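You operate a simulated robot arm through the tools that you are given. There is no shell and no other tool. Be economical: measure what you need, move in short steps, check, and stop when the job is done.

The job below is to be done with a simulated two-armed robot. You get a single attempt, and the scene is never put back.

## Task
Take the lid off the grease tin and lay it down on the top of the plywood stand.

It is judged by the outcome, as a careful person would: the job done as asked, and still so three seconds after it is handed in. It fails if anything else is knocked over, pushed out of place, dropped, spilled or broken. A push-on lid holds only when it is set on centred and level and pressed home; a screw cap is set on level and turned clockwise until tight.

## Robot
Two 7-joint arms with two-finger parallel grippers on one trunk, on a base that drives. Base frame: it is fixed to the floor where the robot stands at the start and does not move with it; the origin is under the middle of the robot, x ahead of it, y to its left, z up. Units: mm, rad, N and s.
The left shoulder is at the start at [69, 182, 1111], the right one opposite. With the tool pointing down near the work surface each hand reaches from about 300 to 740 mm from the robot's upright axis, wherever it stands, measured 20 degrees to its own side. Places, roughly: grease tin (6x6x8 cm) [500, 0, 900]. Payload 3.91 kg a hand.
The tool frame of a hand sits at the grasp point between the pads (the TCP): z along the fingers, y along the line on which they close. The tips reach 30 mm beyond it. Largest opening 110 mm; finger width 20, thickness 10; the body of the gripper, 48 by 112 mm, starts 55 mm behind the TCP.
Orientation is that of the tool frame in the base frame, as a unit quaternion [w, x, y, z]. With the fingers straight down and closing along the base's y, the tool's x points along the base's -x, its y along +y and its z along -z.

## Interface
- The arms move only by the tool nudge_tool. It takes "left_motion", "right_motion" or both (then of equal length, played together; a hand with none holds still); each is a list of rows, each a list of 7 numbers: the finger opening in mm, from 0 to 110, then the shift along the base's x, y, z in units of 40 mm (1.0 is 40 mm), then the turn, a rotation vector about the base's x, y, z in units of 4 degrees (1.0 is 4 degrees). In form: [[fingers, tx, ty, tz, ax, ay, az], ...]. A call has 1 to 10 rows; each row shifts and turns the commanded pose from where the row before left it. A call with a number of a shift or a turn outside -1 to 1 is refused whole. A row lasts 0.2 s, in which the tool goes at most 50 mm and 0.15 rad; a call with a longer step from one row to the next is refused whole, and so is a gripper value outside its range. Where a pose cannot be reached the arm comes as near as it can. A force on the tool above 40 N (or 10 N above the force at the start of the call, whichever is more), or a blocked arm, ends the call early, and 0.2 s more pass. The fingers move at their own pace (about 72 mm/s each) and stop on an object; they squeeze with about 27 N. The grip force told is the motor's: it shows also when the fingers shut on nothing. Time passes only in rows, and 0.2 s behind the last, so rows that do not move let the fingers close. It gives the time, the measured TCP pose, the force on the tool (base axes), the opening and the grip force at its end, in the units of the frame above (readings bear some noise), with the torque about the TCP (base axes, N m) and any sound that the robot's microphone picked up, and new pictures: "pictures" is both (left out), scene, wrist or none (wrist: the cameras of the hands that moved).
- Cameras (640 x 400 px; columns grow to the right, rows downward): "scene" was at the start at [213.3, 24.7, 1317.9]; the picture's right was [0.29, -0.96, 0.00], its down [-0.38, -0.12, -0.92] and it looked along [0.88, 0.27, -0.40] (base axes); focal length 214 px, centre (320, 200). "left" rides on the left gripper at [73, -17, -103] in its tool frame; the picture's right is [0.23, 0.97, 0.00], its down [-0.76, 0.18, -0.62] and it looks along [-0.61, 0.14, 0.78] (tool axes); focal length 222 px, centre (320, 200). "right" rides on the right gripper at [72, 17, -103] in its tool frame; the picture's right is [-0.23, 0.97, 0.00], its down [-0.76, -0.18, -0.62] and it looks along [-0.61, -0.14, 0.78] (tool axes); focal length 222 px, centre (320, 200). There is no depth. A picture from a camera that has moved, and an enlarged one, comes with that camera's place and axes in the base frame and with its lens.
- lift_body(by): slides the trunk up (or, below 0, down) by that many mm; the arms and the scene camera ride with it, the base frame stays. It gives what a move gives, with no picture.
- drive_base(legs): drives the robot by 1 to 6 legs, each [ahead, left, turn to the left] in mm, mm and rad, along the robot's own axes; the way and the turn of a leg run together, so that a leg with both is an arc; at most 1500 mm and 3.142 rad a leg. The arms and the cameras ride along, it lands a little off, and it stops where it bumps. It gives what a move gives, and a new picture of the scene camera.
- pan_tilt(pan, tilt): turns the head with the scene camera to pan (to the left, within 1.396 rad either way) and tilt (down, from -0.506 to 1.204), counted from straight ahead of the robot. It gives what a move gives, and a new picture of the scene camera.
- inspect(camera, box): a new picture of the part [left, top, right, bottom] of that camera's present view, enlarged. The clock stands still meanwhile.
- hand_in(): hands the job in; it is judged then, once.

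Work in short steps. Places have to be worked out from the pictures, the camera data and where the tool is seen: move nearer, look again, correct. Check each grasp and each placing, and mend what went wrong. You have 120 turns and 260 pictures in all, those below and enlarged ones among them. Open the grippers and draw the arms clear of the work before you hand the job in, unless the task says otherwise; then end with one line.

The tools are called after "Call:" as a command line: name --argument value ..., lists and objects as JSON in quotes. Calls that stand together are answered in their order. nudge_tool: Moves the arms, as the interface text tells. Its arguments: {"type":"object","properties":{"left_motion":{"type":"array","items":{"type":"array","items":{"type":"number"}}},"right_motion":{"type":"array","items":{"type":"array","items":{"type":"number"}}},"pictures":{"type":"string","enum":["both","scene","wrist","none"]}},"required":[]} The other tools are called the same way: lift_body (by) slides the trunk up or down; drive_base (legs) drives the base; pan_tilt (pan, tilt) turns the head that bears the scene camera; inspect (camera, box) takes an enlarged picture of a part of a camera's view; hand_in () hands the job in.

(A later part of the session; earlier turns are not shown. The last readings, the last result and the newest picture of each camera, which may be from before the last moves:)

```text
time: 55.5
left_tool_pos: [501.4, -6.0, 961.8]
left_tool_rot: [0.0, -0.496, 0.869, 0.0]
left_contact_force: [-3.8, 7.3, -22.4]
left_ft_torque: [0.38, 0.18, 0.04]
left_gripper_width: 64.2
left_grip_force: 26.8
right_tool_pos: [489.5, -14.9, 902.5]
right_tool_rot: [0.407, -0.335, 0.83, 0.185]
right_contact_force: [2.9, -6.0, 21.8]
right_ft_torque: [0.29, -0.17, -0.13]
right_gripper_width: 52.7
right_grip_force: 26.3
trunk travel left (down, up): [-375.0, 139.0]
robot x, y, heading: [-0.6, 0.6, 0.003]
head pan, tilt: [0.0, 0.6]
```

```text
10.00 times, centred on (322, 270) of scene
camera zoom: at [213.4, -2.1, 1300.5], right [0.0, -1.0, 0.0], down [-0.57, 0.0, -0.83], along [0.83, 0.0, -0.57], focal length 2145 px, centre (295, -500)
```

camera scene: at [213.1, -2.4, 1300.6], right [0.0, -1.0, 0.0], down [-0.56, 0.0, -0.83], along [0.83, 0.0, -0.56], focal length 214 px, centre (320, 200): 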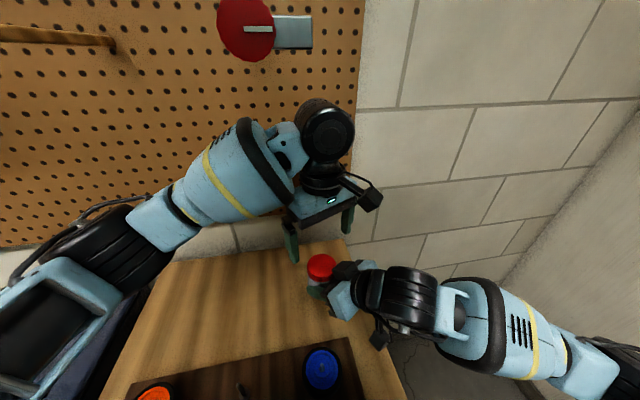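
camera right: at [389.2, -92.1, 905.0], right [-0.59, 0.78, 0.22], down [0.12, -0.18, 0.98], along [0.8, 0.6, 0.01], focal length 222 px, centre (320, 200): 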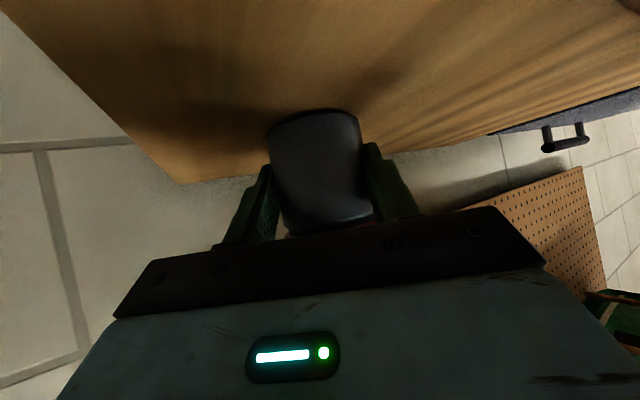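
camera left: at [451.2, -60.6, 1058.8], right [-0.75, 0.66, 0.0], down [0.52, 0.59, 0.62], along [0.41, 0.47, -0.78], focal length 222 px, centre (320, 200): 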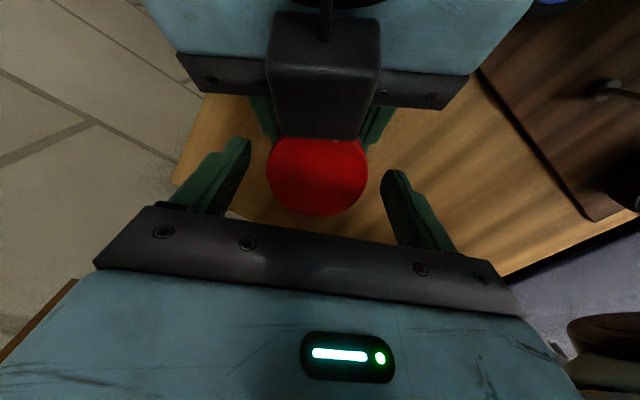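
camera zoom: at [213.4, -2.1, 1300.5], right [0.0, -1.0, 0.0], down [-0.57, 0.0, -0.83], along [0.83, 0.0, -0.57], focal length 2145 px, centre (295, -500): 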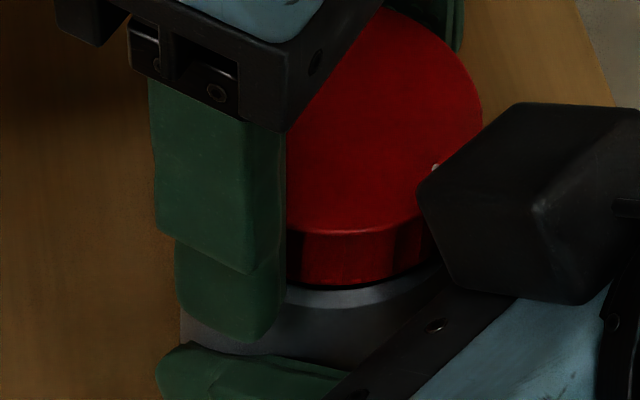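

The lid seems to have risen ~2 mm relative to the body with a dark gap below it — consistent with unscrewing. I ease the pull, and do another stroke.

Call:
nudge_tool --left_motion '[[50, 0, 0, -0.1, 0, 0, 0], [70, 0, 0, 0, 0, 0, 0], [90, 0, 0, 0, 0, 0, 0], [90, 0, 0, 0, 0, 0, -1], [90, 0, 0, 0, 0, 0, -1], [90, 0, 0, 0, 0, 0, -1], [90, 0, 0, 0, 0, 0, -1], [90, 0, 0, 0, 0, 0, -1], [90, 0, 0, 0, 0, 0, -1], [90, 0, 0, 0, 0, 0, -1]]' --pictures "none"

Call:
inspect --camera "scene" --box '[300, 250, 345, 290]'

Call:
inspect --camera "left" --box '[240, 110, 400, 230]'

```text
time: 57.8
left_tool_pos: [502.2, -6.1, 957.2]
left_tool_rot: [0.0, -0.271, 0.963, 0.0]
left_contact_force: [-0.2, -0.1, 0.0]
left_ft_torque: [0.05, 0.0, 0.01]
left_gripper_width: 89.9
left_grip_force: 0.1
right_tool_pos: [489.7, -14.3, 899.5]
right_tool_rot: [0.406, -0.334, 0.83, 0.184]
right_contact_force: [-0.3, -0.1, -1.9]
right_ft_torque: [0.0, 0.02, -0.01]
right_gripper_width: 52.8
right_grip_force: 26.9
trunk travel left (down, up): [-375.0, 139.0]
robot x, y, heading: [-2.6, -0.3, -0.002]
head pan, tilt: [0.0, 0.6]
```

```text
10.00 times, centred on (322, 270) of scene
camera zoom: at [213.4, -2.2, 1300.5], right [0.0, -1.0, 0.0], down [-0.56, 0.0, -0.83], along [0.83, 0.0, -0.56], focal length 2145 px, centre (295, -500)
```

zoom: 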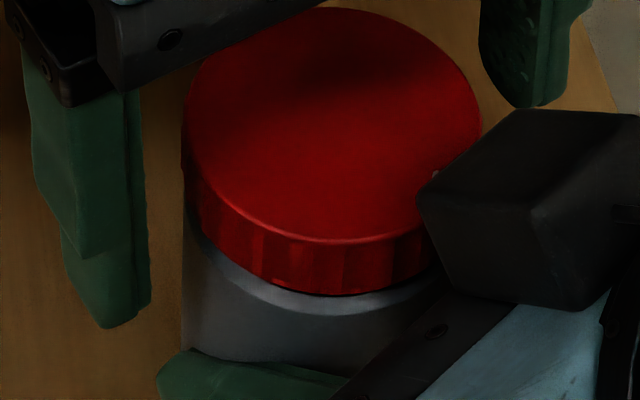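

```text
3.33 times, centred on (320, 170) of left
camera zoom: at [448.3, -58.9, 1062.0], right [-0.7, 0.71, 0.0], down [0.56, 0.55, 0.62], along [0.44, 0.44, -0.78], focal length 740 px, centre (320, 300)
```

zoom: 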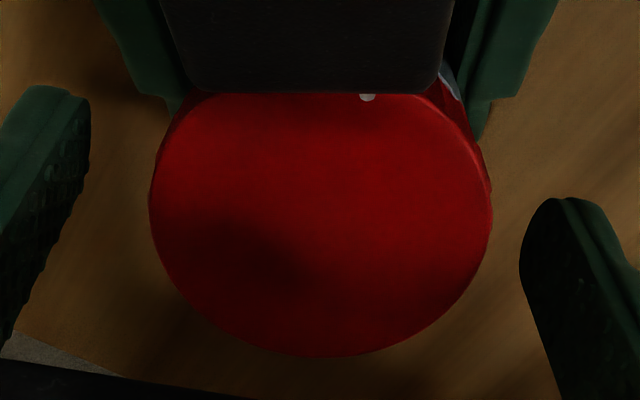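

I take a tight reference zoom of the ribs now, to compare after the next stroke.

Call:
inspect --camera "scene" --box '[304, 264, 344, 284]'

Call:
nudge_tool --left_motion '[[75, 0, 0, -0.05, 0, 0, 0], [60, 0, 0, 0, 0, 0, 0], [50, 0, 0, 0, 0, 0, 0], [50, 0, 0, 0, 0, 0, 0], [50, 0, 0, 0, 0, 0, 1], [50, 0, 0, 0, 0, 0, 1], [50, 0, 0, 0, 0, 0, 1], [50, 0, 0, 0, 0, 0, 1], [50, 0, 0, 0, 0, 0, 1], [50, 0, 0, 0, 0, 0, 1]]' --pictures "none"

Call:
nudge_tool --left_motion '[[70, 0, 0, 0, 0, 0, 0], [90, 0, 0, 0, 0, 0, 0], [90, 0, 0, 0, 0, 0, -1], [90, 0, 0, 0, 0, 0, -1], [90, 0, 0, 0, 0, 0, -1], [90, 0, 0, 0, 0, 0, -1], [90, 0, 0, 0, 0, 0, -1], [90, 0, 0, 0, 0, 0, -1]]' --pictures "none"

Call:
inspect --camera "scene" --box '[304, 264, 344, 284]'

```text
16.00 times, centred on (324, 274) of scene
camera zoom: at [213.4, -2.2, 1300.5], right [0.0, -1.0, 0.0], down [-0.56, 0.0, -0.83], along [0.83, 0.0, -0.56], focal length 3432 px, centre (256, -984)
```

zoom: 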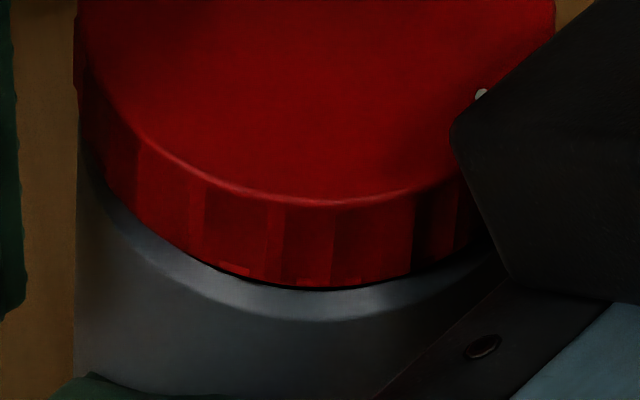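

```text
time: 60.0
left_tool_pos: [500.8, -6.5, 957.4]
left_tool_rot: [-0.001, -0.467, 0.885, 0.0]
left_contact_force: [-0.6, 2.7, 1.5]
left_ft_torque: [0.16, -0.34, -0.01]
left_gripper_width: 59.9
left_grip_force: 27.2
right_tool_pos: [490.8, -15.1, 899.9]
right_tool_rot: [0.405, -0.334, 0.831, 0.183]
right_contact_force: [0.5, -2.8, -3.3]
right_ft_torque: [0.02, 0.44, 0.0]
right_gripper_width: 52.5
right_grip_force: 27.0
trunk travel left (down, up): [-375.0, 139.0]
robot x, y, heading: [-4.2, 1.5, -0.001]
head pan, tilt: [0.0, 0.6]
```

```text
time: 61.8
left_tool_pos: [501.1, -6.3, 957.4]
left_tool_rot: [0.0, -0.271, 0.963, -0.001]
left_contact_force: [0.4, 0.0, 0.6]
left_ft_torque: [-0.02, 0.03, -0.01]
left_gripper_width: 90.1
left_grip_force: 0.1
right_tool_pos: [490.3, -15.9, 900.4]
right_tool_rot: [0.405, -0.335, 0.83, 0.185]
right_contact_force: [-0.4, 0.9, -1.9]
right_ft_torque: [-0.05, 0.01, 0.0]
right_gripper_width: 52.6
right_grip_force: 27.3
trunk travel left (down, up): [-375.0, 139.0]
robot x, y, heading: [3.3, -1.1, 0.001]
head pan, tilt: [0.0, 0.6]
```

```text
16.00 times, centred on (324, 274) of scene
camera zoom: at [213.4, -2.2, 1300.5], right [0.0, -1.0, 0.0], down [-0.56, 0.0, -0.83], along [0.83, 0.0, -0.56], focal length 3432 px, centre (256, -984)
```

zoom: 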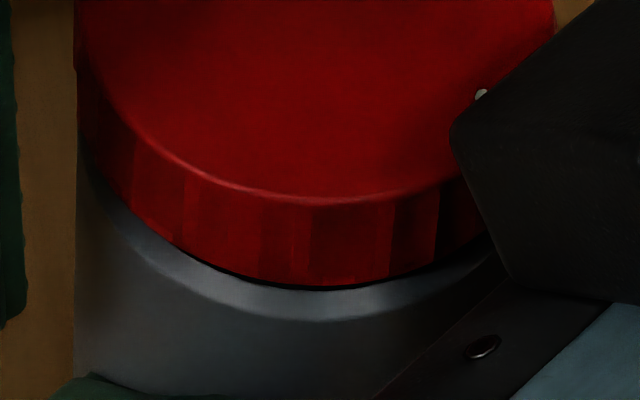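

The rib pattern shifted by about +25°, so the lid does turn with the fingers against the held tin. I continue unscrewing with several strokes (~28°+40°+40°).

Call:
nudge_tool --left_motion '[[70, 0, 0, 0, 0, 0, 0], [50, 0, 0, 0, 0, 0, 0], [50, 0, 0, 0, 0, 0, 0], [50, 0, 0, 0, 0, 0, 1], [50, 0, 0, 0, 0, 0, 1], [50, 0, 0, 0, 0, 0, 1], [50, 0, 0, 0, 0, 0, 1], [50, 0, 0, 0, 0, 0, 1], [50, 0, 0, 0, 0, 0, 1], [50, 0, 0, 0, 0, 0, 1]]' --pictures "none"

Call:
nudge_tool --left_motion '[[80, 0, 0, 0, 0, 0, 0], [90, 0, 0, 0, 0, 0, 0], [90, 0, 0, 0, 0, 0, -1], [90, 0, 0, 0, 0, 0, -1], [90, 0, 0, 0, 0, 0, -1], [90, 0, 0, 0, 0, 0, -1], [90, 0, 0, 0, 0, 0, -1], [90, 0, 0, 0, 0, 0, -1], [90, 0, 0, 0, 0, 0, -1], [90, 0, 0, 0, 0, 0, -1]]' --pictures "none"

Call:
nudge_tool --left_motion '[[90, 0, 0, 0, 0, 0, -1], [90, 0, 0, 0, 0, 0, -1], [70, 0, 0, 0, 0, 0, 0], [50, 0, 0, 0, 0, 0, 0], [50, 0, 0, 0, 0, 0, 0], [50, 0, 0, 0, 0, 0, 1], [50, 0, 0, 0, 0, 0, 1], [50, 0, 0, 0, 0, 0, 1], [50, 0, 0, 0, 0, 0, 1], [50, 0, 0, 0, 0, 0, 1]]' --pictures "none"

Call:
nudge_tool --left_motion '[[50, 0, 0, 0, 0, 0, 1], [50, 0, 0, 0, 0, 0, 1], [50, 0, 0, 0, 0, 0, 1], [50, 0, 0, 0, 0, 0, 1], [50, 0, 0, 0, 0, 0, 1]]' --pictures "none"

Call:
inspect --camera "scene" --box '[300, 250, 345, 290]'

```text
time: 64.0
left_tool_pos: [501.2, -4.2, 956.1]
left_tool_rot: [0.0, -0.495, 0.869, 0.0]
left_contact_force: [-2.5, 3.1, 2.2]
left_ft_torque: [0.18, -0.31, -0.02]
left_gripper_width: 64.8
left_grip_force: 27.3
right_tool_pos: [490.5, -15.9, 900.4]
right_tool_rot: [0.405, -0.334, 0.831, 0.184]
right_contact_force: [2.3, -3.3, -2.5]
right_ft_torque: [0.02, 0.42, -0.03]
right_gripper_width: 52.9
right_grip_force: 26.8
trunk travel left (down, up): [-375.0, 139.0]
robot x, y, heading: [-1.8, -7.0, 0.005]
head pan, tilt: [0.0, 0.6]
```

```text
time: 66.2
left_tool_pos: [501.3, -6.0, 956.8]
left_tool_rot: [0.0, -0.237, 0.971, 0.001]
left_contact_force: [0.1, -0.5, -0.1]
left_ft_torque: [-0.02, -0.03, 0.02]
left_gripper_width: 89.9
left_grip_force: 0.0
right_tool_pos: [488.8, -15.2, 900.4]
right_tool_rot: [0.405, -0.335, 0.83, 0.185]
right_contact_force: [0.5, -0.7, -2.2]
right_ft_torque: [-0.01, 0.03, -0.01]
right_gripper_width: 52.5
right_grip_force: 26.7
trunk travel left (down, up): [-375.0, 139.0]
robot x, y, heading: [2.6, 0.3, -0.004]
head pan, tilt: [0.0, 0.6]
```

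```text
time: 68.3
left_tool_pos: [501.3, -5.3, 955.7]
left_tool_rot: [-0.001, -0.339, 0.941, 0.0]
left_contact_force: [-0.9, 0.0, 0.5]
left_ft_torque: [0.29, -0.27, -0.05]
left_gripper_width: 64.6
left_grip_force: 26.9
right_tool_pos: [489.6, -15.2, 900.0]
right_tool_rot: [0.405, -0.335, 0.83, 0.185]
right_contact_force: [-0.1, -0.5, -2.8]
right_ft_torque: [-0.25, 0.28, -0.03]
right_gripper_width: 52.6
right_grip_force: 27.0
trunk travel left (down, up): [-375.0, 139.0]
robot x, y, heading: [0.4, -1.8, -0.002]
head pan, tilt: [0.0, 0.6]
```

```text
time: 69.5
left_tool_pos: [502.1, -5.4, 957.0]
left_tool_rot: [-0.001, -0.497, 0.868, 0.001]
left_contact_force: [-3.2, 4.5, 2.3]
left_ft_torque: [0.21, -0.26, -0.01]
left_gripper_width: 64.7
left_grip_force: 26.6
right_tool_pos: [490.1, -15.2, 900.2]
right_tool_rot: [0.405, -0.334, 0.831, 0.184]
right_contact_force: [4.1, -5.5, -2.8]
right_ft_torque: [-0.01, 0.44, -0.06]
right_gripper_width: 52.4
right_grip_force: 27.1
trunk travel left (down, up): [-375.0, 139.0]
robot x, y, heading: [-0.4, 0.2, -0.002]
head pan, tilt: [0.0, 0.6]
```

```text
10.00 times, centred on (322, 270) of scene
camera zoom: at [213.4, -2.2, 1300.5], right [0.0, -1.0, 0.0], down [-0.56, 0.0, -0.83], along [0.83, 0.0, -0.56], focal length 2145 px, centre (295, -500)
```

zoom: 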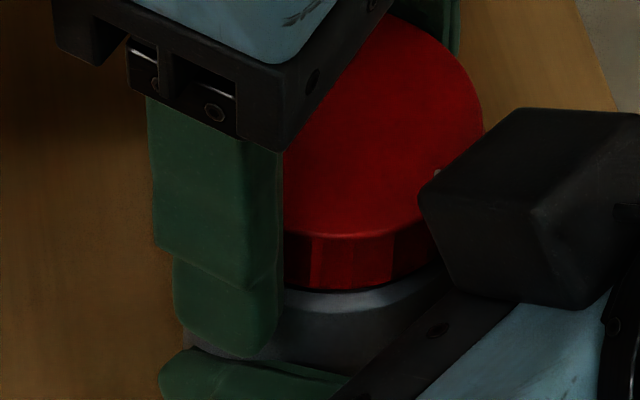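

The lid's bottom edge has risen about 1 mm while the neck ring hasn't — it is unscrewing. I continue with two more 40° strokes, following it up slightly.

Call:
nudge_tool --left_motion '[[80, 0, 0, 0, 0, 0, 0], [90, 0, 0, 0, 0, 0, -1], [90, 0, 0, 0, 0, 0, -1], [90, 0, 0, 0, 0, 0, -1], [90, 0, 0, 0, 0, 0, -1], [90, 0, 0, 0, 0, 0, -1], [90, 0, 0, 0, 0, 0, -1], [90, 0, 0, 0, 0, 0, -1], [90, 0, 0, 0, 0, 0, -1], [90, 0, 0, 0, 0, 0, -1]]' --pictures "none"

Call:
nudge_tool --left_motion '[[70, 0, 0, 0.02, 0, 0, -1], [50, 0, 0, 0, 0, 0, 0], [50, 0, 0, 0, 0, 0, 0], [50, 0, 0, 0, 0, 0, 1], [50, 0, 0, 0, 0, 0, 1], [50, 0, 0, 0, 0, 0, 1], [50, 0, 0, 0, 0, 0, 1], [50, 0, 0, 0, 0, 0, 1], [50, 0, 0, 0, 0, 0, 1], [50, 0, 0, 0, 0, 0, 1]]' --pictures "none"

Call:
nudge_tool --left_motion '[[50, 0, 0, 0, 0, 0, 1], [50, 0, 0, 0, 0, 0, 1], [50, 0, 0, 0, 0, 0, 1], [80, 0, 0, 0, 0, 0, 0], [90, 0, 0, 0, 0, 0, -1], [90, 0, 0, 0, 0, 0, -1], [90, 0, 0, 0, 0, 0, -1], [90, 0, 0, 0, 0, 0, -1], [90, 0, 0, 0, 0, 0, -1], [90, 0, 0, 0, 0, 0, -1]]' --pictures "none"

Call:
nudge_tool --left_motion '[[90, 0, 0, 0, 0, 0, -1], [90, 0, 0, 0, 0, 0, -1], [90, 0, 0, 0, 0, 0, -1], [70, 0, 0, 0.02, 0, 0, -1], [50, 0, 0, 0, 0, 0, 0], [50, 0, 0, 0, 0, 0, 0], [50, 0, 0, 0, 0, 0, 1], [50, 0, 0, 0, 0, 0, 1], [50, 0, 0, 0, 0, 0, 1], [50, 0, 0, 0, 0, 0, 1]]' --pictures "none"

Call:
nudge_tool --left_motion '[[50, 0, 0, 0, 0, 0, 1], [50, 0, 0, 0, 0, 0, 1], [50, 0, 0, 0, 0, 0, 1], [50, 0, 0, 0, 0, 0, 1], [50, 0, 0, 0, 0, 0, 1], [50, 0, 0, 0, 0, 0, 1]]' --pictures "none"

Call:
inspect --camera "scene" --box '[300, 250, 345, 290]'

```text
time: 71.8
left_tool_pos: [501.4, -6.6, 957.4]
left_tool_rot: [0.0, -0.203, 0.979, 0.0]
left_contact_force: [0.4, -0.1, -0.2]
left_ft_torque: [-0.01, -0.02, 0.02]
left_gripper_width: 90.1
left_grip_force: 0.1
right_tool_pos: [489.1, -14.9, 900.8]
right_tool_rot: [0.405, -0.335, 0.831, 0.184]
right_contact_force: [-0.1, 0.4, -1.9]
right_ft_torque: [-0.03, 0.02, -0.05]
right_gripper_width: 52.5
right_grip_force: 27.1
trunk travel left (down, up): [-375.0, 139.0]
robot x, y, heading: [-2.7, -1.9, 0.001]
head pan, tilt: [0.0, 0.6]
```

```text
time: 74.0
left_tool_pos: [501.3, -5.9, 957.6]
left_tool_rot: [0.0, -0.403, 0.915, 0.0]
left_contact_force: [-1.3, 1.0, 0.5]
left_ft_torque: [0.26, -0.19, -0.04]
left_gripper_width: 63.7
left_grip_force: 27.1
right_tool_pos: [489.4, -16.5, 900.7]
right_tool_rot: [0.406, -0.334, 0.831, 0.184]
right_contact_force: [2.3, -0.6, -1.6]
right_ft_torque: [-0.23, 0.32, -0.03]
right_gripper_width: 52.7
right_grip_force: 26.8
trunk travel left (down, up): [-375.0, 139.0]
robot x, y, heading: [-0.2, 1.8, -0.007]
head pan, tilt: [0.0, 0.6]
```

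```text
time: 76.2
left_tool_pos: [501.5, -6.3, 958.0]
left_tool_rot: [0.0, -0.304, 0.953, 0.0]
left_contact_force: [0.8, 0.4, 0.1]
left_ft_torque: [0.0, 0.0, 0.06]
left_gripper_width: 89.8
left_grip_force: 0.0
right_tool_pos: [489.5, -15.1, 900.7]
right_tool_rot: [0.405, -0.334, 0.831, 0.184]
right_contact_force: [0.9, 0.4, -1.5]
right_ft_torque: [-0.01, 0.03, 0.03]
right_gripper_width: 52.6
right_grip_force: 26.9
trunk travel left (down, up): [-375.0, 139.0]
robot x, y, heading: [-1.0, 1.6, -0.002]
head pan, tilt: [0.0, 0.6]
```

```text
time: 78.3
left_tool_pos: [502.1, -5.5, 957.8]
left_tool_rot: [0.0, -0.306, 0.952, 0.0]
left_contact_force: [-1.6, -1.6, -0.2]
left_ft_torque: [0.32, -0.12, -0.02]
left_gripper_width: 61.5
left_grip_force: 26.6
right_tool_pos: [488.9, -15.5, 898.8]
right_tool_rot: [0.405, -0.335, 0.831, 0.184]
right_contact_force: [2.0, 2.3, -0.6]
right_ft_torque: [-0.39, 0.2, -0.03]
right_gripper_width: 52.7
right_grip_force: 27.0
trunk travel left (down, up): [-375.0, 139.0]
robot x, y, heading: [-2.1, -1.2, -0.002]
head pan, tilt: [0.0, 0.6]
```

```text
time: 79.8
left_tool_pos: [500.0, -6.6, 957.7]
left_tool_rot: [0.0, -0.496, 0.868, -0.001]
left_contact_force: [0.0, 1.2, -0.1]
left_ft_torque: [0.04, 0.01, -0.03]
left_gripper_width: 61.1
left_grip_force: 26.8
right_tool_pos: [489.4, -15.8, 899.7]
right_tool_rot: [0.406, -0.334, 0.83, 0.185]
right_contact_force: [-0.3, -1.2, -1.4]
right_ft_torque: [0.05, 0.03, 0.01]
right_gripper_width: 52.5
right_grip_force: 27.5
trunk travel left (down, up): [-375.0, 139.0]
robot x, y, heading: [-0.2, 0.4, 0.0]
head pan, tilt: [0.0, 0.6]
```

```text
10.00 times, centred on (322, 270) of scene
camera zoom: at [213.4, -2.2, 1300.5], right [0.0, -1.0, 0.0], down [-0.56, 0.0, -0.83], along [0.83, 0.0, -0.56], focal length 2145 px, centre (295, -500)
```

zoom: 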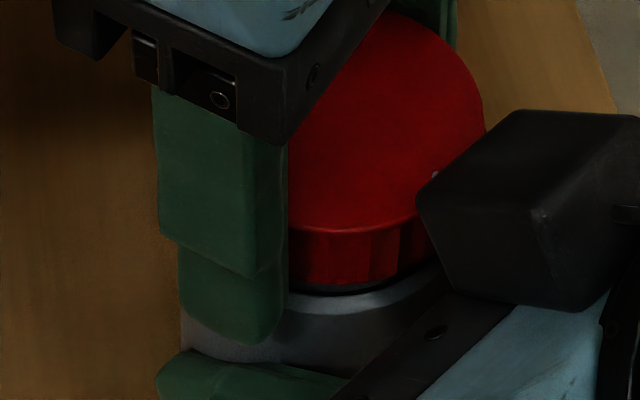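

The gap is larger and residual forces vanished. I try a gentle lift of 5 mm.

Call:
nudge_tool --left_motion '[[50, 0, 0, 0.04, 0, 0, 0], [50, 0, 0, 0.04, 0, 0, 0], [50, 0, 0, 0.04, 0, 0, 0]]' --pictures "none"

Call:
inspect --camera "scene" --box '[300, 250, 345, 290]'

```text
time: 80.5
left_tool_pos: [501.0, -6.4, 963.1]
left_tool_rot: [0.001, -0.497, 0.868, 0.0]
left_contact_force: [-0.9, 1.2, 0.2]
left_ft_torque: [-0.03, 0.03, 0.02]
left_gripper_width: 61.0
left_grip_force: 26.8
right_tool_pos: [488.9, -14.6, 900.2]
right_tool_rot: [0.405, -0.335, 0.83, 0.185]
right_contact_force: [0.2, -0.5, -1.2]
right_ft_torque: [-0.03, 0.03, -0.01]
right_gripper_width: 52.5
right_grip_force: 26.8
trunk travel left (down, up): [-375.0, 139.0]
robot x, y, heading: [-2.0, -2.8, 0.001]
head pan, tilt: [0.0, 0.6]
```

```text
10.00 times, centred on (322, 270) of scene
camera zoom: at [213.4, -2.2, 1300.5], right [0.0, -1.0, 0.0], down [-0.56, 0.0, -0.83], along [0.83, 0.0, -0.56], focal length 2145 px, centre (295, -500)
```

zoom: 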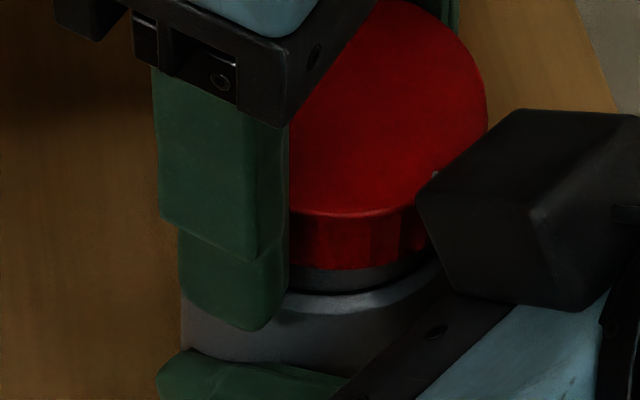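

The lid is free (no force, neck visible). I lift 10 mm more, watching for contact with the box.

Call:
nudge_tool --left_motion '[[50, 0, 0, 0.08, 0, 0, 0], [50, 0, 0, 0.08, 0, 0, 0], [50, 0, 0, 0.08, 0, 0, 0]]' --pictures "none"

Call:
inspect --camera "scene" --box '[295, 240, 355, 290]'

```text
time: 81.3
left_tool_pos: [500.9, -6.2, 971.8]
left_tool_rot: [0.0, -0.496, 0.868, 0.0]
left_contact_force: [-0.2, -0.8, 0.2]
left_ft_torque: [0.0, 0.01, 0.03]
left_gripper_width: 61.0
left_grip_force: 26.8
right_tool_pos: [490.1, -15.7, 900.2]
right_tool_rot: [0.405, -0.334, 0.831, 0.184]
right_contact_force: [-0.3, 0.6, -0.3]
right_ft_torque: [-0.01, 0.0, 0.01]
right_gripper_width: 52.8
right_grip_force: 27.5
trunk travel left (down, up): [-375.0, 139.0]
robot x, y, heading: [-1.8, -0.8, -0.002]
head pan, tilt: [0.0, 0.6]
```

```text
8.00 times, centred on (325, 265) of scene
camera zoom: at [213.3, -2.2, 1300.5], right [0.0, -1.0, 0.0], down [-0.56, 0.0, -0.83], along [0.83, 0.0, -0.56], focal length 1716 px, centre (280, -320)
```

zoom: 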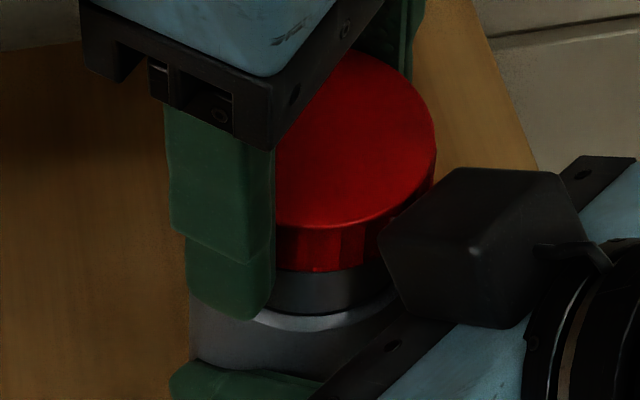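

Still no contact. The neck is ~12 mm showing; I lift 6 mm more and check whether the lid clears the neck.

Call:
nudge_tool --left_motion '[[50, 0, 0, 0.05, 0, 0, 0], [50, 0, 0, 0.05, 0, 0, 0], [50, 0, 0, 0.05, 0, 0, 0]]' --pictures "wrist"

Call:
inspect --camera "scene" --box '[295, 240, 355, 290]'

```text
time: 82.2
left_tool_pos: [501.8, -5.5, 978.6]
left_tool_rot: [0.0, -0.497, 0.868, 0.0]
left_contact_force: [0.1, -0.4, 0.3]
left_ft_torque: [0.01, 0.03, 0.06]
left_gripper_width: 60.5
left_grip_force: 27.1
right_tool_pos: [489.7, -16.3, 900.2]
right_tool_rot: [0.405, -0.335, 0.83, 0.186]
right_contact_force: [-0.3, -0.8, -0.9]
right_ft_torque: [-0.02, 0.01, 0.03]
right_gripper_width: 52.5
right_grip_force: 26.7
trunk travel left (down, up): [-375.0, 139.0]
robot x, y, heading: [-1.4, 0.2, -0.0]
head pan, tilt: [0.0, 0.6]
camera left: at [479.2, -77.9, 1081.8], right [-0.95, 0.3, 0.0], down [0.23, 0.75, 0.62], along [0.19, 0.59, -0.78], focal length 222 px, centre (320, 200)
```

left: 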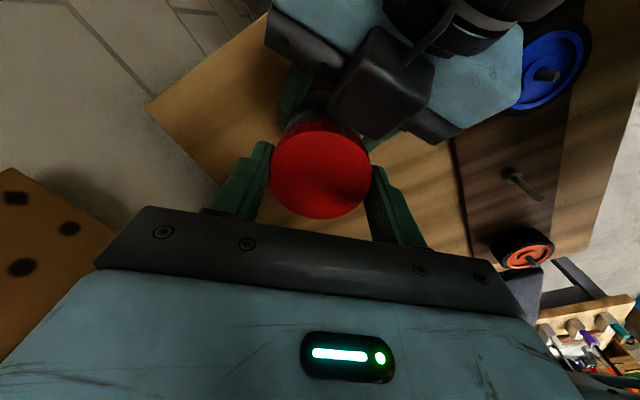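

```text
8.00 times, centred on (325, 265) of scene
camera zoom: at [213.4, -2.2, 1300.5], right [0.0, -1.0, 0.0], down [-0.56, 0.0, -0.83], along [0.83, 0.0, -0.56], focal length 1716 px, centre (280, -320)
```

zoom: 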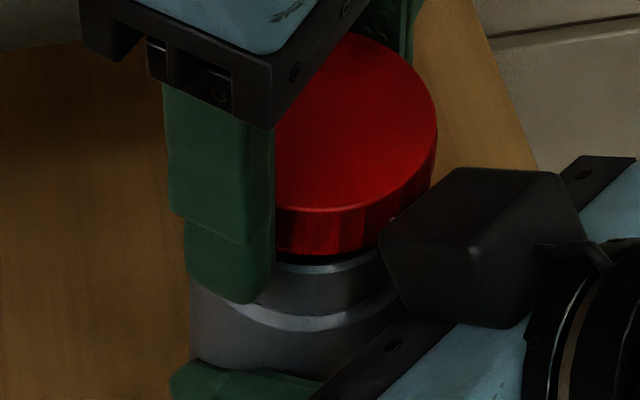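

The lid is above the neck rim. I move it up and away to +y (leftward), clear of the box.

Call:
nudge_tool --left_motion '[[50, 0, 0, 0.1, 0, 0, 0], [50, 0.05, 0.2, 0.1, 0, 0, 0], [50, 0.05, 0.3, 0.15, 0, 0, 0], [50, 0, 0.5, 0.15, 0, 0, 0], [50, 0, 0.6, 0.15, 0, 0, 0], [50, 0, 0.6, 0, 0, 0, 0], [50, 0, 0.6, 0, 0, 0, 0], [50, 0, 0.6, 0, 0, 0, 0]]' --pictures "both"

```text
time: 84.0
left_tool_pos: [505.1, 131.1, 1004.5]
left_tool_rot: [0.0, -0.496, 0.868, 0.0]
left_contact_force: [0.6, -0.5, 0.2]
left_ft_torque: [-0.01, 0.05, 0.02]
left_gripper_width: 60.8
left_grip_force: 26.8
right_tool_pos: [489.4, -14.8, 900.2]
right_tool_rot: [0.405, -0.335, 0.83, 0.184]
right_contact_force: [-0.5, 0.0, -1.9]
right_ft_torque: [0.0, 0.04, -0.02]
right_gripper_width: 52.4
right_grip_force: 27.0
trunk travel left (down, up): [-375.0, 139.0]
robot x, y, heading: [1.7, 1.4, -0.0]
head pan, tilt: [0.0, 0.6]
camera scene: at [213.2, -1.6, 1300.5], right [0.0, -1.0, 0.0], down [-0.56, 0.0, -0.83], along [0.83, 0.0, -0.56], focal length 214 px, centre (320, 200)
camera left: at [483.2, 58.9, 1107.5], right [-0.95, 0.3, 0.0], down [0.23, 0.75, 0.62], along [0.19, 0.59, -0.78], focal length 222 px, centre (320, 200)
```

scene: 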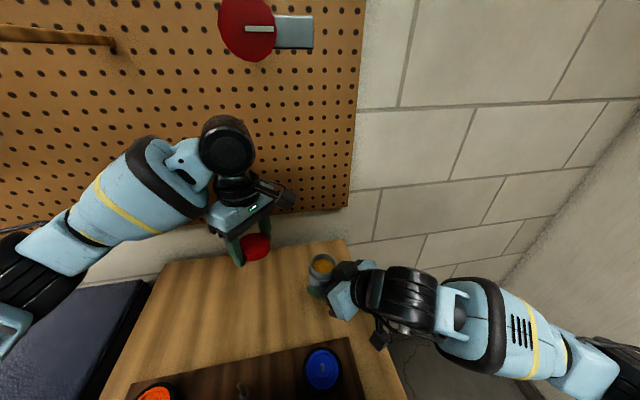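
left: 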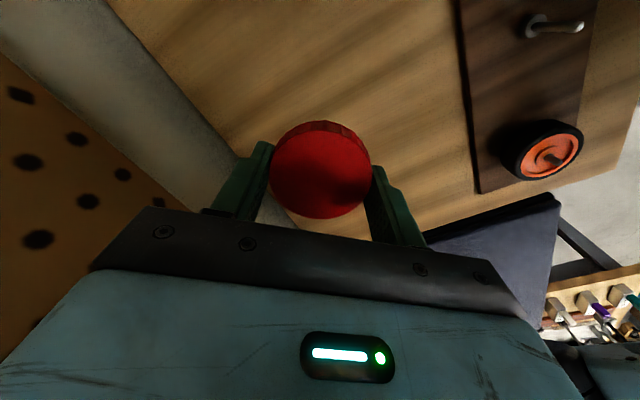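

The lid is in hand; the tin (open, full) stays upright. I move to (482, 131) and lower the lid toward the stand top (z ≈ 862), stopping ~10 mm above.

Call:
nudge_tool --left_motion '[[50, -0.1, 0, -0.35, 0, 0, 0], [50, -0.1, 0, -0.35, 0, 0, 0], [50, -0.1, 0, -0.35, 0, 0, 0], [50, -0.1, 0, -0.35, 0, 0, 0], [50, -0.1, 0, -0.35, 0, 0, 0], [50, -0.1, 0, -0.35, 0, 0, 0], [50, 0, 0, -0.3, 0, 0, 0]]' --pictures "both"

Call:
inspect --camera "scene" --box '[200, 220, 320, 310]'

```text
time: 85.5
left_tool_pos: [480.8, 129.1, 909.5]
left_tool_rot: [0.0, -0.496, 0.868, -0.001]
left_contact_force: [0.1, -0.7, -0.4]
left_ft_torque: [-0.02, 0.02, -0.02]
left_gripper_width: 60.0
left_grip_force: 27.3
right_tool_pos: [489.9, -15.6, 900.1]
right_tool_rot: [0.405, -0.335, 0.831, 0.185]
right_contact_force: [-0.3, 0.0, -1.1]
right_ft_torque: [-0.02, 0.0, -0.01]
right_gripper_width: 52.4
right_grip_force: 26.7
trunk travel left (down, up): [-375.0, 139.0]
robot x, y, heading: [-0.6, -1.7, 0.002]
head pan, tilt: [0.0, 0.6]
camera scene: at [213.4, -2.1, 1300.5], right [0.0, -1.0, 0.0], down [-0.57, 0.0, -0.82], along [0.82, 0.0, -0.57], focal length 214 px, centre (320, 200)
camera left: at [459.1, 58.8, 1011.6], right [-0.95, 0.3, 0.0], down [0.23, 0.75, 0.62], along [0.19, 0.59, -0.78], focal length 222 px, centre (320, 200)
```

scene: 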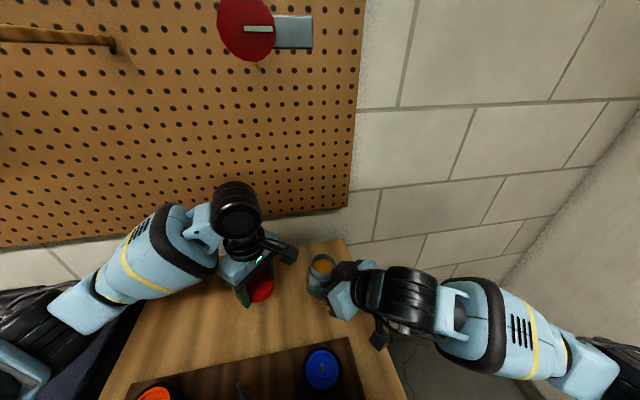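
left: 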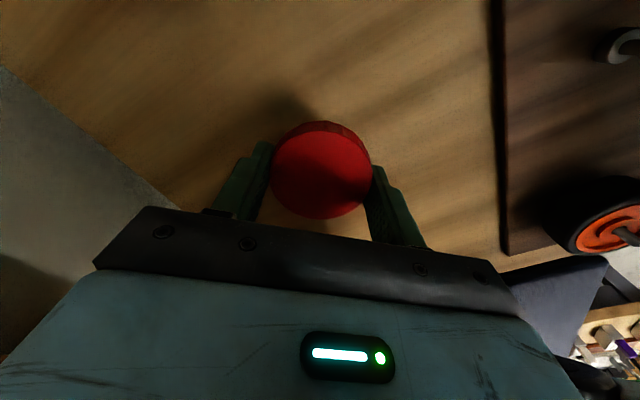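

```text
4.44 times, centred on (260, 265) of scene
camera zoom: at [213.4, -2.1, 1300.5], right [0.0, -1.0, 0.0], down [-0.57, 0.0, -0.82], along [0.82, 0.0, -0.57], focal length 953 px, centre (587, -89)
```

zoom: 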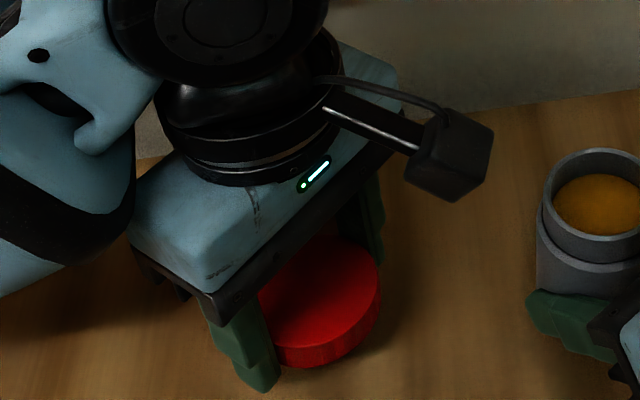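

Close to the surface. I lower in 2–3 mm steps until contact shows in the force.

Call:
nudge_tool --left_motion '[[50, 0, 0, -0.1, 0, 0, 0], [50, 0, 0, -0.1, 0, 0, 0], [50, 0, 0, -0.06, 0, 0, 0]]' --pictures "none"

Call:
nudge_tool --left_motion '[[50, 0, 0, -0.05, 0, 0, 0], [50, 0, 0, -0.05, 0, 0, 0]]' --pictures "none"

```text
time: 86.3
left_tool_pos: [480.2, 131.8, 897.3]
left_tool_rot: [0.0, -0.496, 0.868, 0.0]
left_contact_force: [0.1, 0.3, 0.4]
left_ft_torque: [0.0, 0.03, -0.02]
left_gripper_width: 60.1
left_grip_force: 27.3
right_tool_pos: [489.6, -15.5, 899.5]
right_tool_rot: [0.405, -0.335, 0.831, 0.185]
right_contact_force: [-0.1, 0.2, -2.0]
right_ft_torque: [0.0, 0.03, 0.02]
right_gripper_width: 52.4
right_grip_force: 27.2
trunk travel left (down, up): [-375.0, 139.0]
robot x, y, heading: [0.2, 2.8, -0.005]
head pan, tilt: [0.0, 0.6]
```

```text
time: 87.0
left_tool_pos: [480.7, 130.5, 894.6]
left_tool_rot: [0.001, -0.496, 0.868, 0.001]
left_contact_force: [0.1, -0.9, -0.4]
left_ft_torque: [0.04, 0.02, -0.02]
left_gripper_width: 60.2
left_grip_force: 27.0
right_tool_pos: [490.1, -13.7, 900.0]
right_tool_rot: [0.405, -0.334, 0.831, 0.185]
right_contact_force: [-0.3, 0.5, -2.3]
right_ft_torque: [0.03, 0.0, 0.01]
right_gripper_width: 52.8
right_grip_force: 27.1
trunk travel left (down, up): [-375.0, 139.0]
robot x, y, heading: [-2.9, 0.6, 0.003]
head pan, tilt: [0.0, 0.6]
```

No contact yet at TCP 894.6; I continue in small steps.

Call:
nudge_tool --left_motion '[[50, 0, 0, -0.05, 0, 0, 0], [50, 0, 0, 0, 0, 0, 0]]' --pictures "none"

Call:
nudge_tool --left_motion '[[50, 0, 0, -0.04, 0, 0, 0], [50, 0, 0, 0, 0, 0, 0]]' --pictures "none"

Call:
inspect --camera "scene" --box '[225, 250, 295, 310]'

```text
time: 87.5
left_tool_pos: [481.1, 129.9, 891.9]
left_tool_rot: [0.0, -0.496, 0.868, 0.0]
left_contact_force: [0.0, -0.3, -1.1]
left_ft_torque: [-0.01, 0.03, -0.01]
left_gripper_width: 59.9
left_grip_force: 27.1
right_tool_pos: [489.5, -15.8, 899.2]
right_tool_rot: [0.405, -0.334, 0.831, 0.184]
right_contact_force: [0.5, -0.2, -2.2]
right_ft_torque: [-0.04, 0.03, -0.02]
right_gripper_width: 52.8
right_grip_force: 26.9
trunk travel left (down, up): [-375.0, 139.0]
robot x, y, heading: [-4.2, 0.2, -0.0]
head pan, tilt: [0.0, 0.6]
```

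```text
time: 88.2
left_tool_pos: [480.5, 130.1, 890.2]
left_tool_rot: [0.0, -0.496, 0.868, 0.0]
left_contact_force: [0.5, 0.6, 0.2]
left_ft_torque: [0.02, 0.04, 0.0]
left_gripper_width: 59.6
left_grip_force: 26.9
right_tool_pos: [488.5, -16.1, 900.2]
right_tool_rot: [0.405, -0.335, 0.831, 0.185]
right_contact_force: [-0.3, 0.1, -1.1]
right_ft_torque: [-0.03, 0.02, 0.0]
right_gripper_width: 52.4
right_grip_force: 26.7
trunk travel left (down, up): [-375.0, 139.0]
robot x, y, heading: [-1.3, -2.2, 0.003]
head pan, tilt: [0.0, 0.6]
```

```text
6.67 times, centred on (260, 280) of scene
camera zoom: at [213.4, -2.2, 1300.5], right [0.0, -1.0, 0.0], down [-0.56, 0.0, -0.83], along [0.83, 0.0, -0.56], focal length 1430 px, centre (720, -333)
```

zoom: 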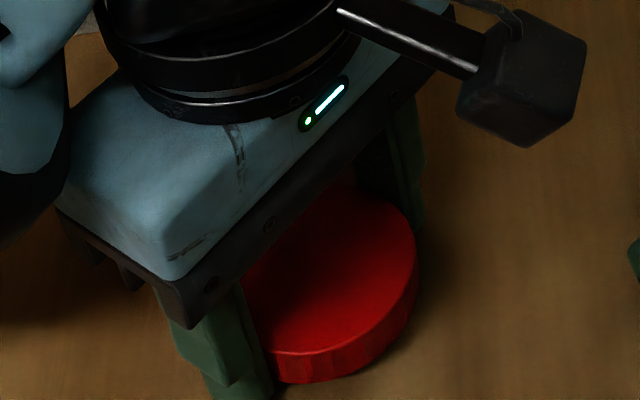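

Very near the surface now; a few more 1.5–2 mm steps.

Call:
nudge_tool --left_motion '[[50, 0, 0, -0.04, 0, 0, 0], [50, 0, 0, 0, 0, 0, 0]]' --pictures "none"

Call:
nudge_tool --left_motion '[[50, 0, 0, -0.04, 0, 0, 0], [50, 0, 0, 0, 0, 0, 0]]' --pictures "none"

```text
time: 88.8
left_tool_pos: [481.1, 129.9, 889.4]
left_tool_rot: [0.0, -0.496, 0.868, -0.001]
left_contact_force: [-0.4, 0.5, 8.8]
left_ft_torque: [0.13, 0.27, -0.04]
left_gripper_width: 60.1
left_grip_force: 26.8
right_tool_pos: [489.7, -15.8, 899.9]
right_tool_rot: [0.405, -0.334, 0.831, 0.184]
right_contact_force: [0.6, 0.4, -2.0]
right_ft_torque: [0.03, 0.04, 0.01]
right_gripper_width: 52.3
right_grip_force: 27.5
trunk travel left (down, up): [-375.0, 139.0]
robot x, y, heading: [1.0, 0.3, -0.001]
head pan, tilt: [0.0, 0.6]
```

```text
time: 89.3
left_tool_pos: [480.7, 130.6, 890.2]
left_tool_rot: [0.002, -0.496, 0.868, -0.002]
left_contact_force: [1.3, 3.7, 28.9]
left_ft_torque: [0.47, 0.88, -0.25]
left_gripper_width: 60.0
left_grip_force: 27.1
right_tool_pos: [488.6, -15.5, 900.4]
right_tool_rot: [0.406, -0.334, 0.83, 0.184]
right_contact_force: [-0.1, -0.6, -2.0]
right_ft_torque: [-0.02, 0.01, -0.01]
right_gripper_width: 52.6
right_grip_force: 26.5
trunk travel left (down, up): [-375.0, 139.0]
robot x, y, heading: [0.3, 2.0, 0.006]
head pan, tilt: [0.0, 0.6]
```

Contact made (29 N). I ease up 2 mm, open gradually, then lift clear.

Call:
nudge_tool --left_motion '[[50, 0, 0, 0.045, 0, 0, 0], [62, 0, 0, 0, 0, 0, 0], [68, 0, 0, 0, 0, 0, 0], [80, 0, 0, 0, 0, 0, 0], [90, 0, 0, 0, 0, 0, 0]]' --pictures "wrist"

Call:
inspect --camera "scene" --box '[225, 250, 295, 310]'

```text
time: 90.5
left_tool_pos: [479.4, 130.5, 890.4]
left_tool_rot: [0.0, -0.495, 0.869, 0.001]
left_contact_force: [-0.3, 0.0, 20.7]
left_ft_torque: [-0.52, -0.93, -0.2]
left_gripper_width: 90.6
left_grip_force: 0.9
right_tool_pos: [487.5, -14.5, 900.9]
right_tool_rot: [0.406, -0.336, 0.83, 0.185]
right_contact_force: [0.7, 0.4, -1.1]
right_ft_torque: [0.03, 0.01, 0.0]
right_gripper_width: 52.7
right_grip_force: 26.8
trunk travel left (down, up): [-375.0, 139.0]
robot x, y, heading: [1.8, 1.0, 0.0]
head pan, tilt: [0.0, 0.6]
camera left: at [456.7, 58.9, 993.3], right [-0.95, 0.3, 0.0], down [0.23, 0.75, 0.62], along [0.19, 0.59, -0.78], focal length 222 px, centre (320, 200)
```

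left: 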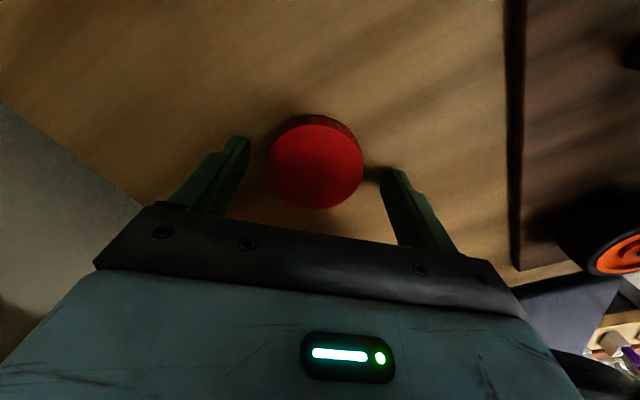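

```text
6.67 times, centred on (260, 280) of scene
camera zoom: at [210.6, -1.7, 1300.9], right [0.0, -1.0, 0.0], down [-0.56, 0.0, -0.83], along [0.83, 0.0, -0.56], focal length 1430 px, centre (720, -333)
```

zoom: 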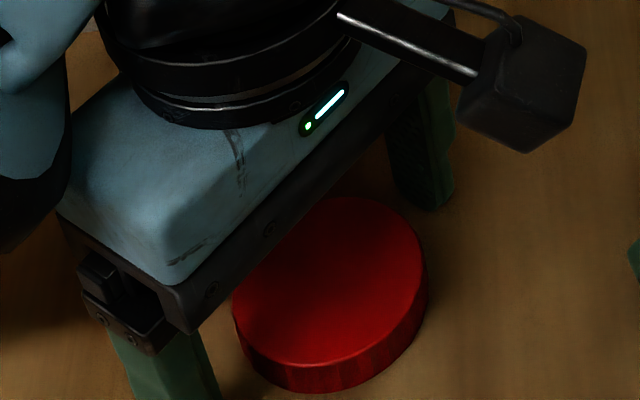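

The lid lies flat on the stand. I raise the left hand straight up 110 mm and away.

Call:
nudge_tool --left_motion '[[90, 0, 0, 0.15, 0, 0, 0], [90, 0, 0, 0.3, 0, 0, 0], [90, 0, 0, 0.4, 0, 0, 0], [90, 0, 0, 0.5, 0, 0, 0], [90, 0, 0, 0.5, 0, 0, 0], [90, 0, 0, 0.5, 0, 0, 0], [90, -0.3, 0.3, 0.4, 0, 0, 0], [90, -0.5, 0.4, 0, 0, 0, 0], [90, -0.5, 0.4, 0, 0, 0, 0], [90, -0.5, 0.4, 0, 0, 0, 0]]' --pictures "scene"

Call:
inspect --camera "scene" --box '[230, 230, 370, 320]'

Call:
inspect --camera "right" --box '[200, 60, 440, 260]'

```text
time: 92.8
left_tool_pos: [408.4, 189.1, 999.2]
left_tool_rot: [0.0, -0.496, 0.868, 0.0]
left_contact_force: [-0.2, -0.3, 0.1]
left_ft_torque: [0.0, -0.02, 0.0]
left_gripper_width: 90.2
left_grip_force: 0.1
right_tool_pos: [488.9, -15.8, 899.0]
right_tool_rot: [0.405, -0.335, 0.831, 0.184]
right_contact_force: [-1.1, -0.2, -1.2]
right_ft_torque: [0.02, 0.02, 0.0]
right_gripper_width: 52.8
right_grip_force: 26.9
trunk travel left (down, up): [-375.0, 139.0]
robot x, y, heading: [1.9, -1.0, -0.003]
head pan, tilt: [0.0, 0.6]
camera scene: at [212.9, -1.7, 1300.6], right [0.0, -1.0, 0.0], down [-0.56, 0.0, -0.83], along [0.83, 0.0, -0.56], focal length 214 px, centre (320, 200)
```

scene: 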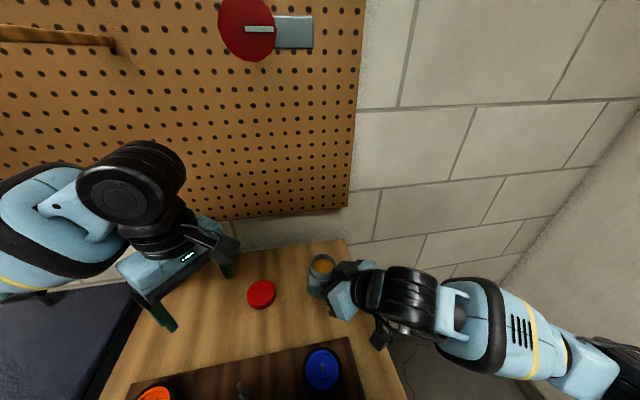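

```text
4.44 times, centred on (300, 275) of scene
camera zoom: at [212.9, -1.7, 1300.6], right [0.0, -1.0, 0.0], down [-0.56, 0.0, -0.83], along [0.83, 0.0, -0.56], focal length 953 px, centre (409, -133)
```

zoom: 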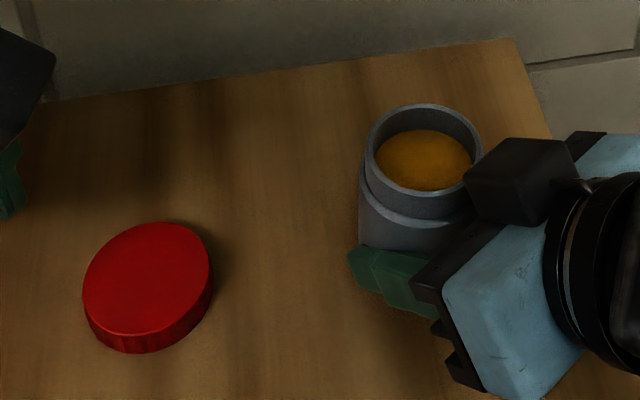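

```text
2.00 times, centred on (320, 160) of right
camera zoom: at [388.8, -91.7, 905.0], right [-0.59, 0.78, 0.22], down [0.12, -0.18, 0.98], along [0.8, 0.6, 0.01], focal length 444 px, centre (320, 280)
```

zoom: 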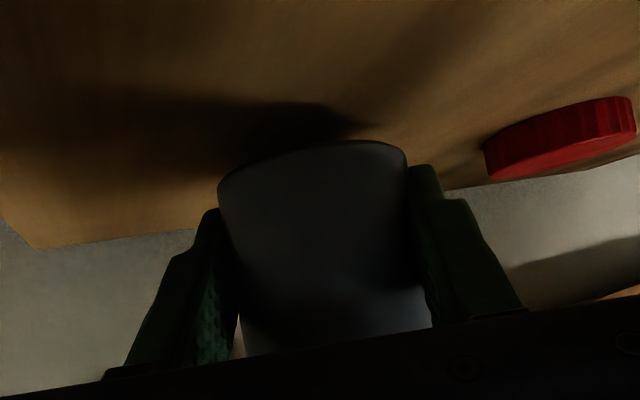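

The lid lies flat on the stand. The right hand now bears −2 N and the tin's base sits higher in view than at first: the tin was dragged up a few mm in the grip. I lower it in small steps until it touches the stand.

Call:
nudge_tool --right_motion '[[50, 0, 0, -0.05, 0, 0, 0], [50, 0, 0, -0.05, 0, 0, 0]]' --pictures "none"

Call:
nudge_tool --right_motion '[[50, 0, 0, -0.04, 0, 0, 0], [50, 0, 0, 0, 0, 0, 0]]' --pictures "none"

Call:
inspect --camera "right" --box '[200, 60, 440, 260]'

```text
time: 93.3
left_tool_pos: [409.0, 188.8, 998.4]
left_tool_rot: [-0.001, -0.496, 0.868, 0.0]
left_contact_force: [-0.4, -0.4, 0.3]
left_ft_torque: [0.02, -0.01, -0.02]
left_gripper_width: 89.7
left_grip_force: 0.1
right_tool_pos: [489.2, -15.8, 896.2]
right_tool_rot: [0.405, -0.335, 0.83, 0.185]
right_contact_force: [-0.3, 0.4, -0.7]
right_ft_torque: [-0.01, 0.01, -0.02]
right_gripper_width: 52.6
right_grip_force: 27.2
trunk travel left (down, up): [-375.0, 139.0]
robot x, y, heading: [1.9, 0.6, 0.003]
head pan, tilt: [0.0, 0.6]
```

```text
time: 94.0
left_tool_pos: [409.7, 188.0, 999.4]
left_tool_rot: [0.0, -0.496, 0.868, -0.001]
left_contact_force: [-0.7, -0.1, -0.5]
left_ft_torque: [0.01, -0.01, 0.01]
left_gripper_width: 90.3
left_grip_force: 0.1
right_tool_pos: [490.4, -15.7, 894.2]
right_tool_rot: [0.405, -0.335, 0.83, 0.185]
right_contact_force: [-0.1, -0.4, -1.6]
right_ft_torque: [0.0, -0.04, 0.01]
right_gripper_width: 52.5
right_grip_force: 26.8
trunk travel left (down, up): [-375.0, 139.0]
robot x, y, heading: [-0.5, 1.9, 0.002]
head pan, tilt: [0.0, 0.6]
```

```text
2.00 times, centred on (320, 160) of right
camera zoom: at [389.1, -92.1, 899.1], right [-0.59, 0.78, 0.22], down [0.12, -0.18, 0.98], along [0.8, 0.6, 0.01], focal length 444 px, centre (320, 280)
```

zoom: 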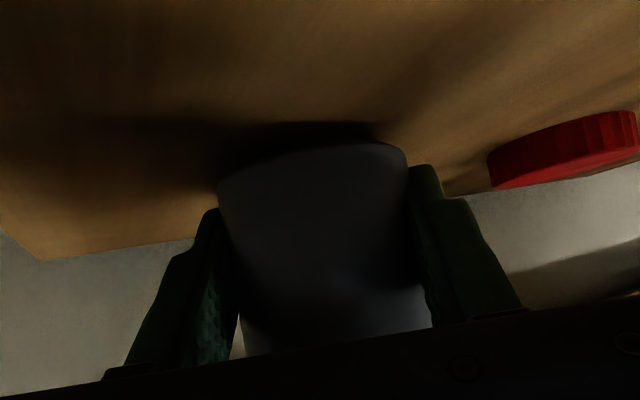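

Still hanging a few mm up. I keep lowering in 1.6 mm steps.

Call:
nudge_tool --right_motion '[[50, 0, 0, -0.04, 0, 0, 0], [50, 0, 0, 0, 0, 0, 0]]' --pictures "none"

Call:
nudge_tool --right_motion '[[50, 0, 0, -0.04, 0, 0, 0], [50, 0, 0, 0, 0, 0, 0]]' --pictures "none"

Call:
inspect --camera "right" --box '[200, 60, 440, 260]'

```text
time: 94.5
left_tool_pos: [408.5, 188.2, 1000.4]
left_tool_rot: [-0.001, -0.497, 0.868, 0.0]
left_contact_force: [-0.6, 0.2, 0.3]
left_ft_torque: [-0.01, 0.01, -0.02]
left_gripper_width: 90.1
left_grip_force: 0.1
right_tool_pos: [490.1, -14.9, 892.7]
right_tool_rot: [0.405, -0.334, 0.831, 0.185]
right_contact_force: [-0.1, 0.2, -1.5]
right_ft_torque: [0.0, 0.02, 0.01]
right_gripper_width: 52.7
right_grip_force: 26.8
trunk travel left (down, up): [-375.0, 139.0]
robot x, y, heading: [2.8, -0.5, 0.003]
head pan, tilt: [0.0, 0.6]
```

```text
time: 95.2
left_tool_pos: [409.2, 189.4, 999.4]
left_tool_rot: [0.0, -0.496, 0.868, 0.0]
left_contact_force: [-0.2, -0.6, 0.5]
left_ft_torque: [0.0, 0.01, -0.01]
left_gripper_width: 89.9
left_grip_force: 0.0
right_tool_pos: [489.8, -16.7, 891.0]
right_tool_rot: [0.405, -0.335, 0.83, 0.185]
right_contact_force: [0.2, 0.6, -1.4]
right_ft_torque: [0.03, 0.02, 0.02]
right_gripper_width: 52.6
right_grip_force: 26.6
trunk travel left (down, up): [-375.0, 139.0]
robot x, y, heading: [-0.3, -0.6, -0.003]
head pan, tilt: [0.0, 0.6]
```

```text
2.00 times, centred on (320, 160) of right
camera zoom: at [389.0, -92.1, 895.8], right [-0.59, 0.78, 0.22], down [0.12, -0.18, 0.98], along [0.8, 0.6, 0.01], focal length 444 px, centre (320, 280)
```

zoom: 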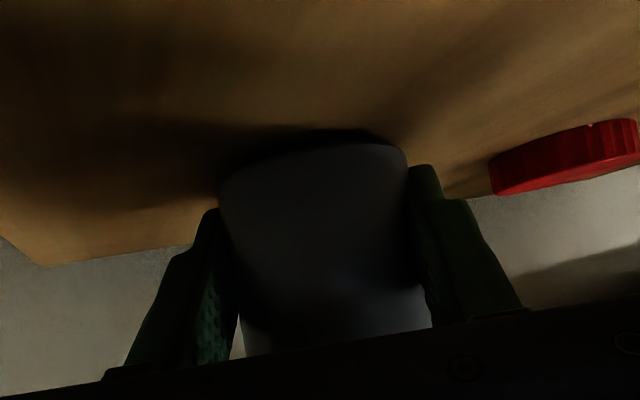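

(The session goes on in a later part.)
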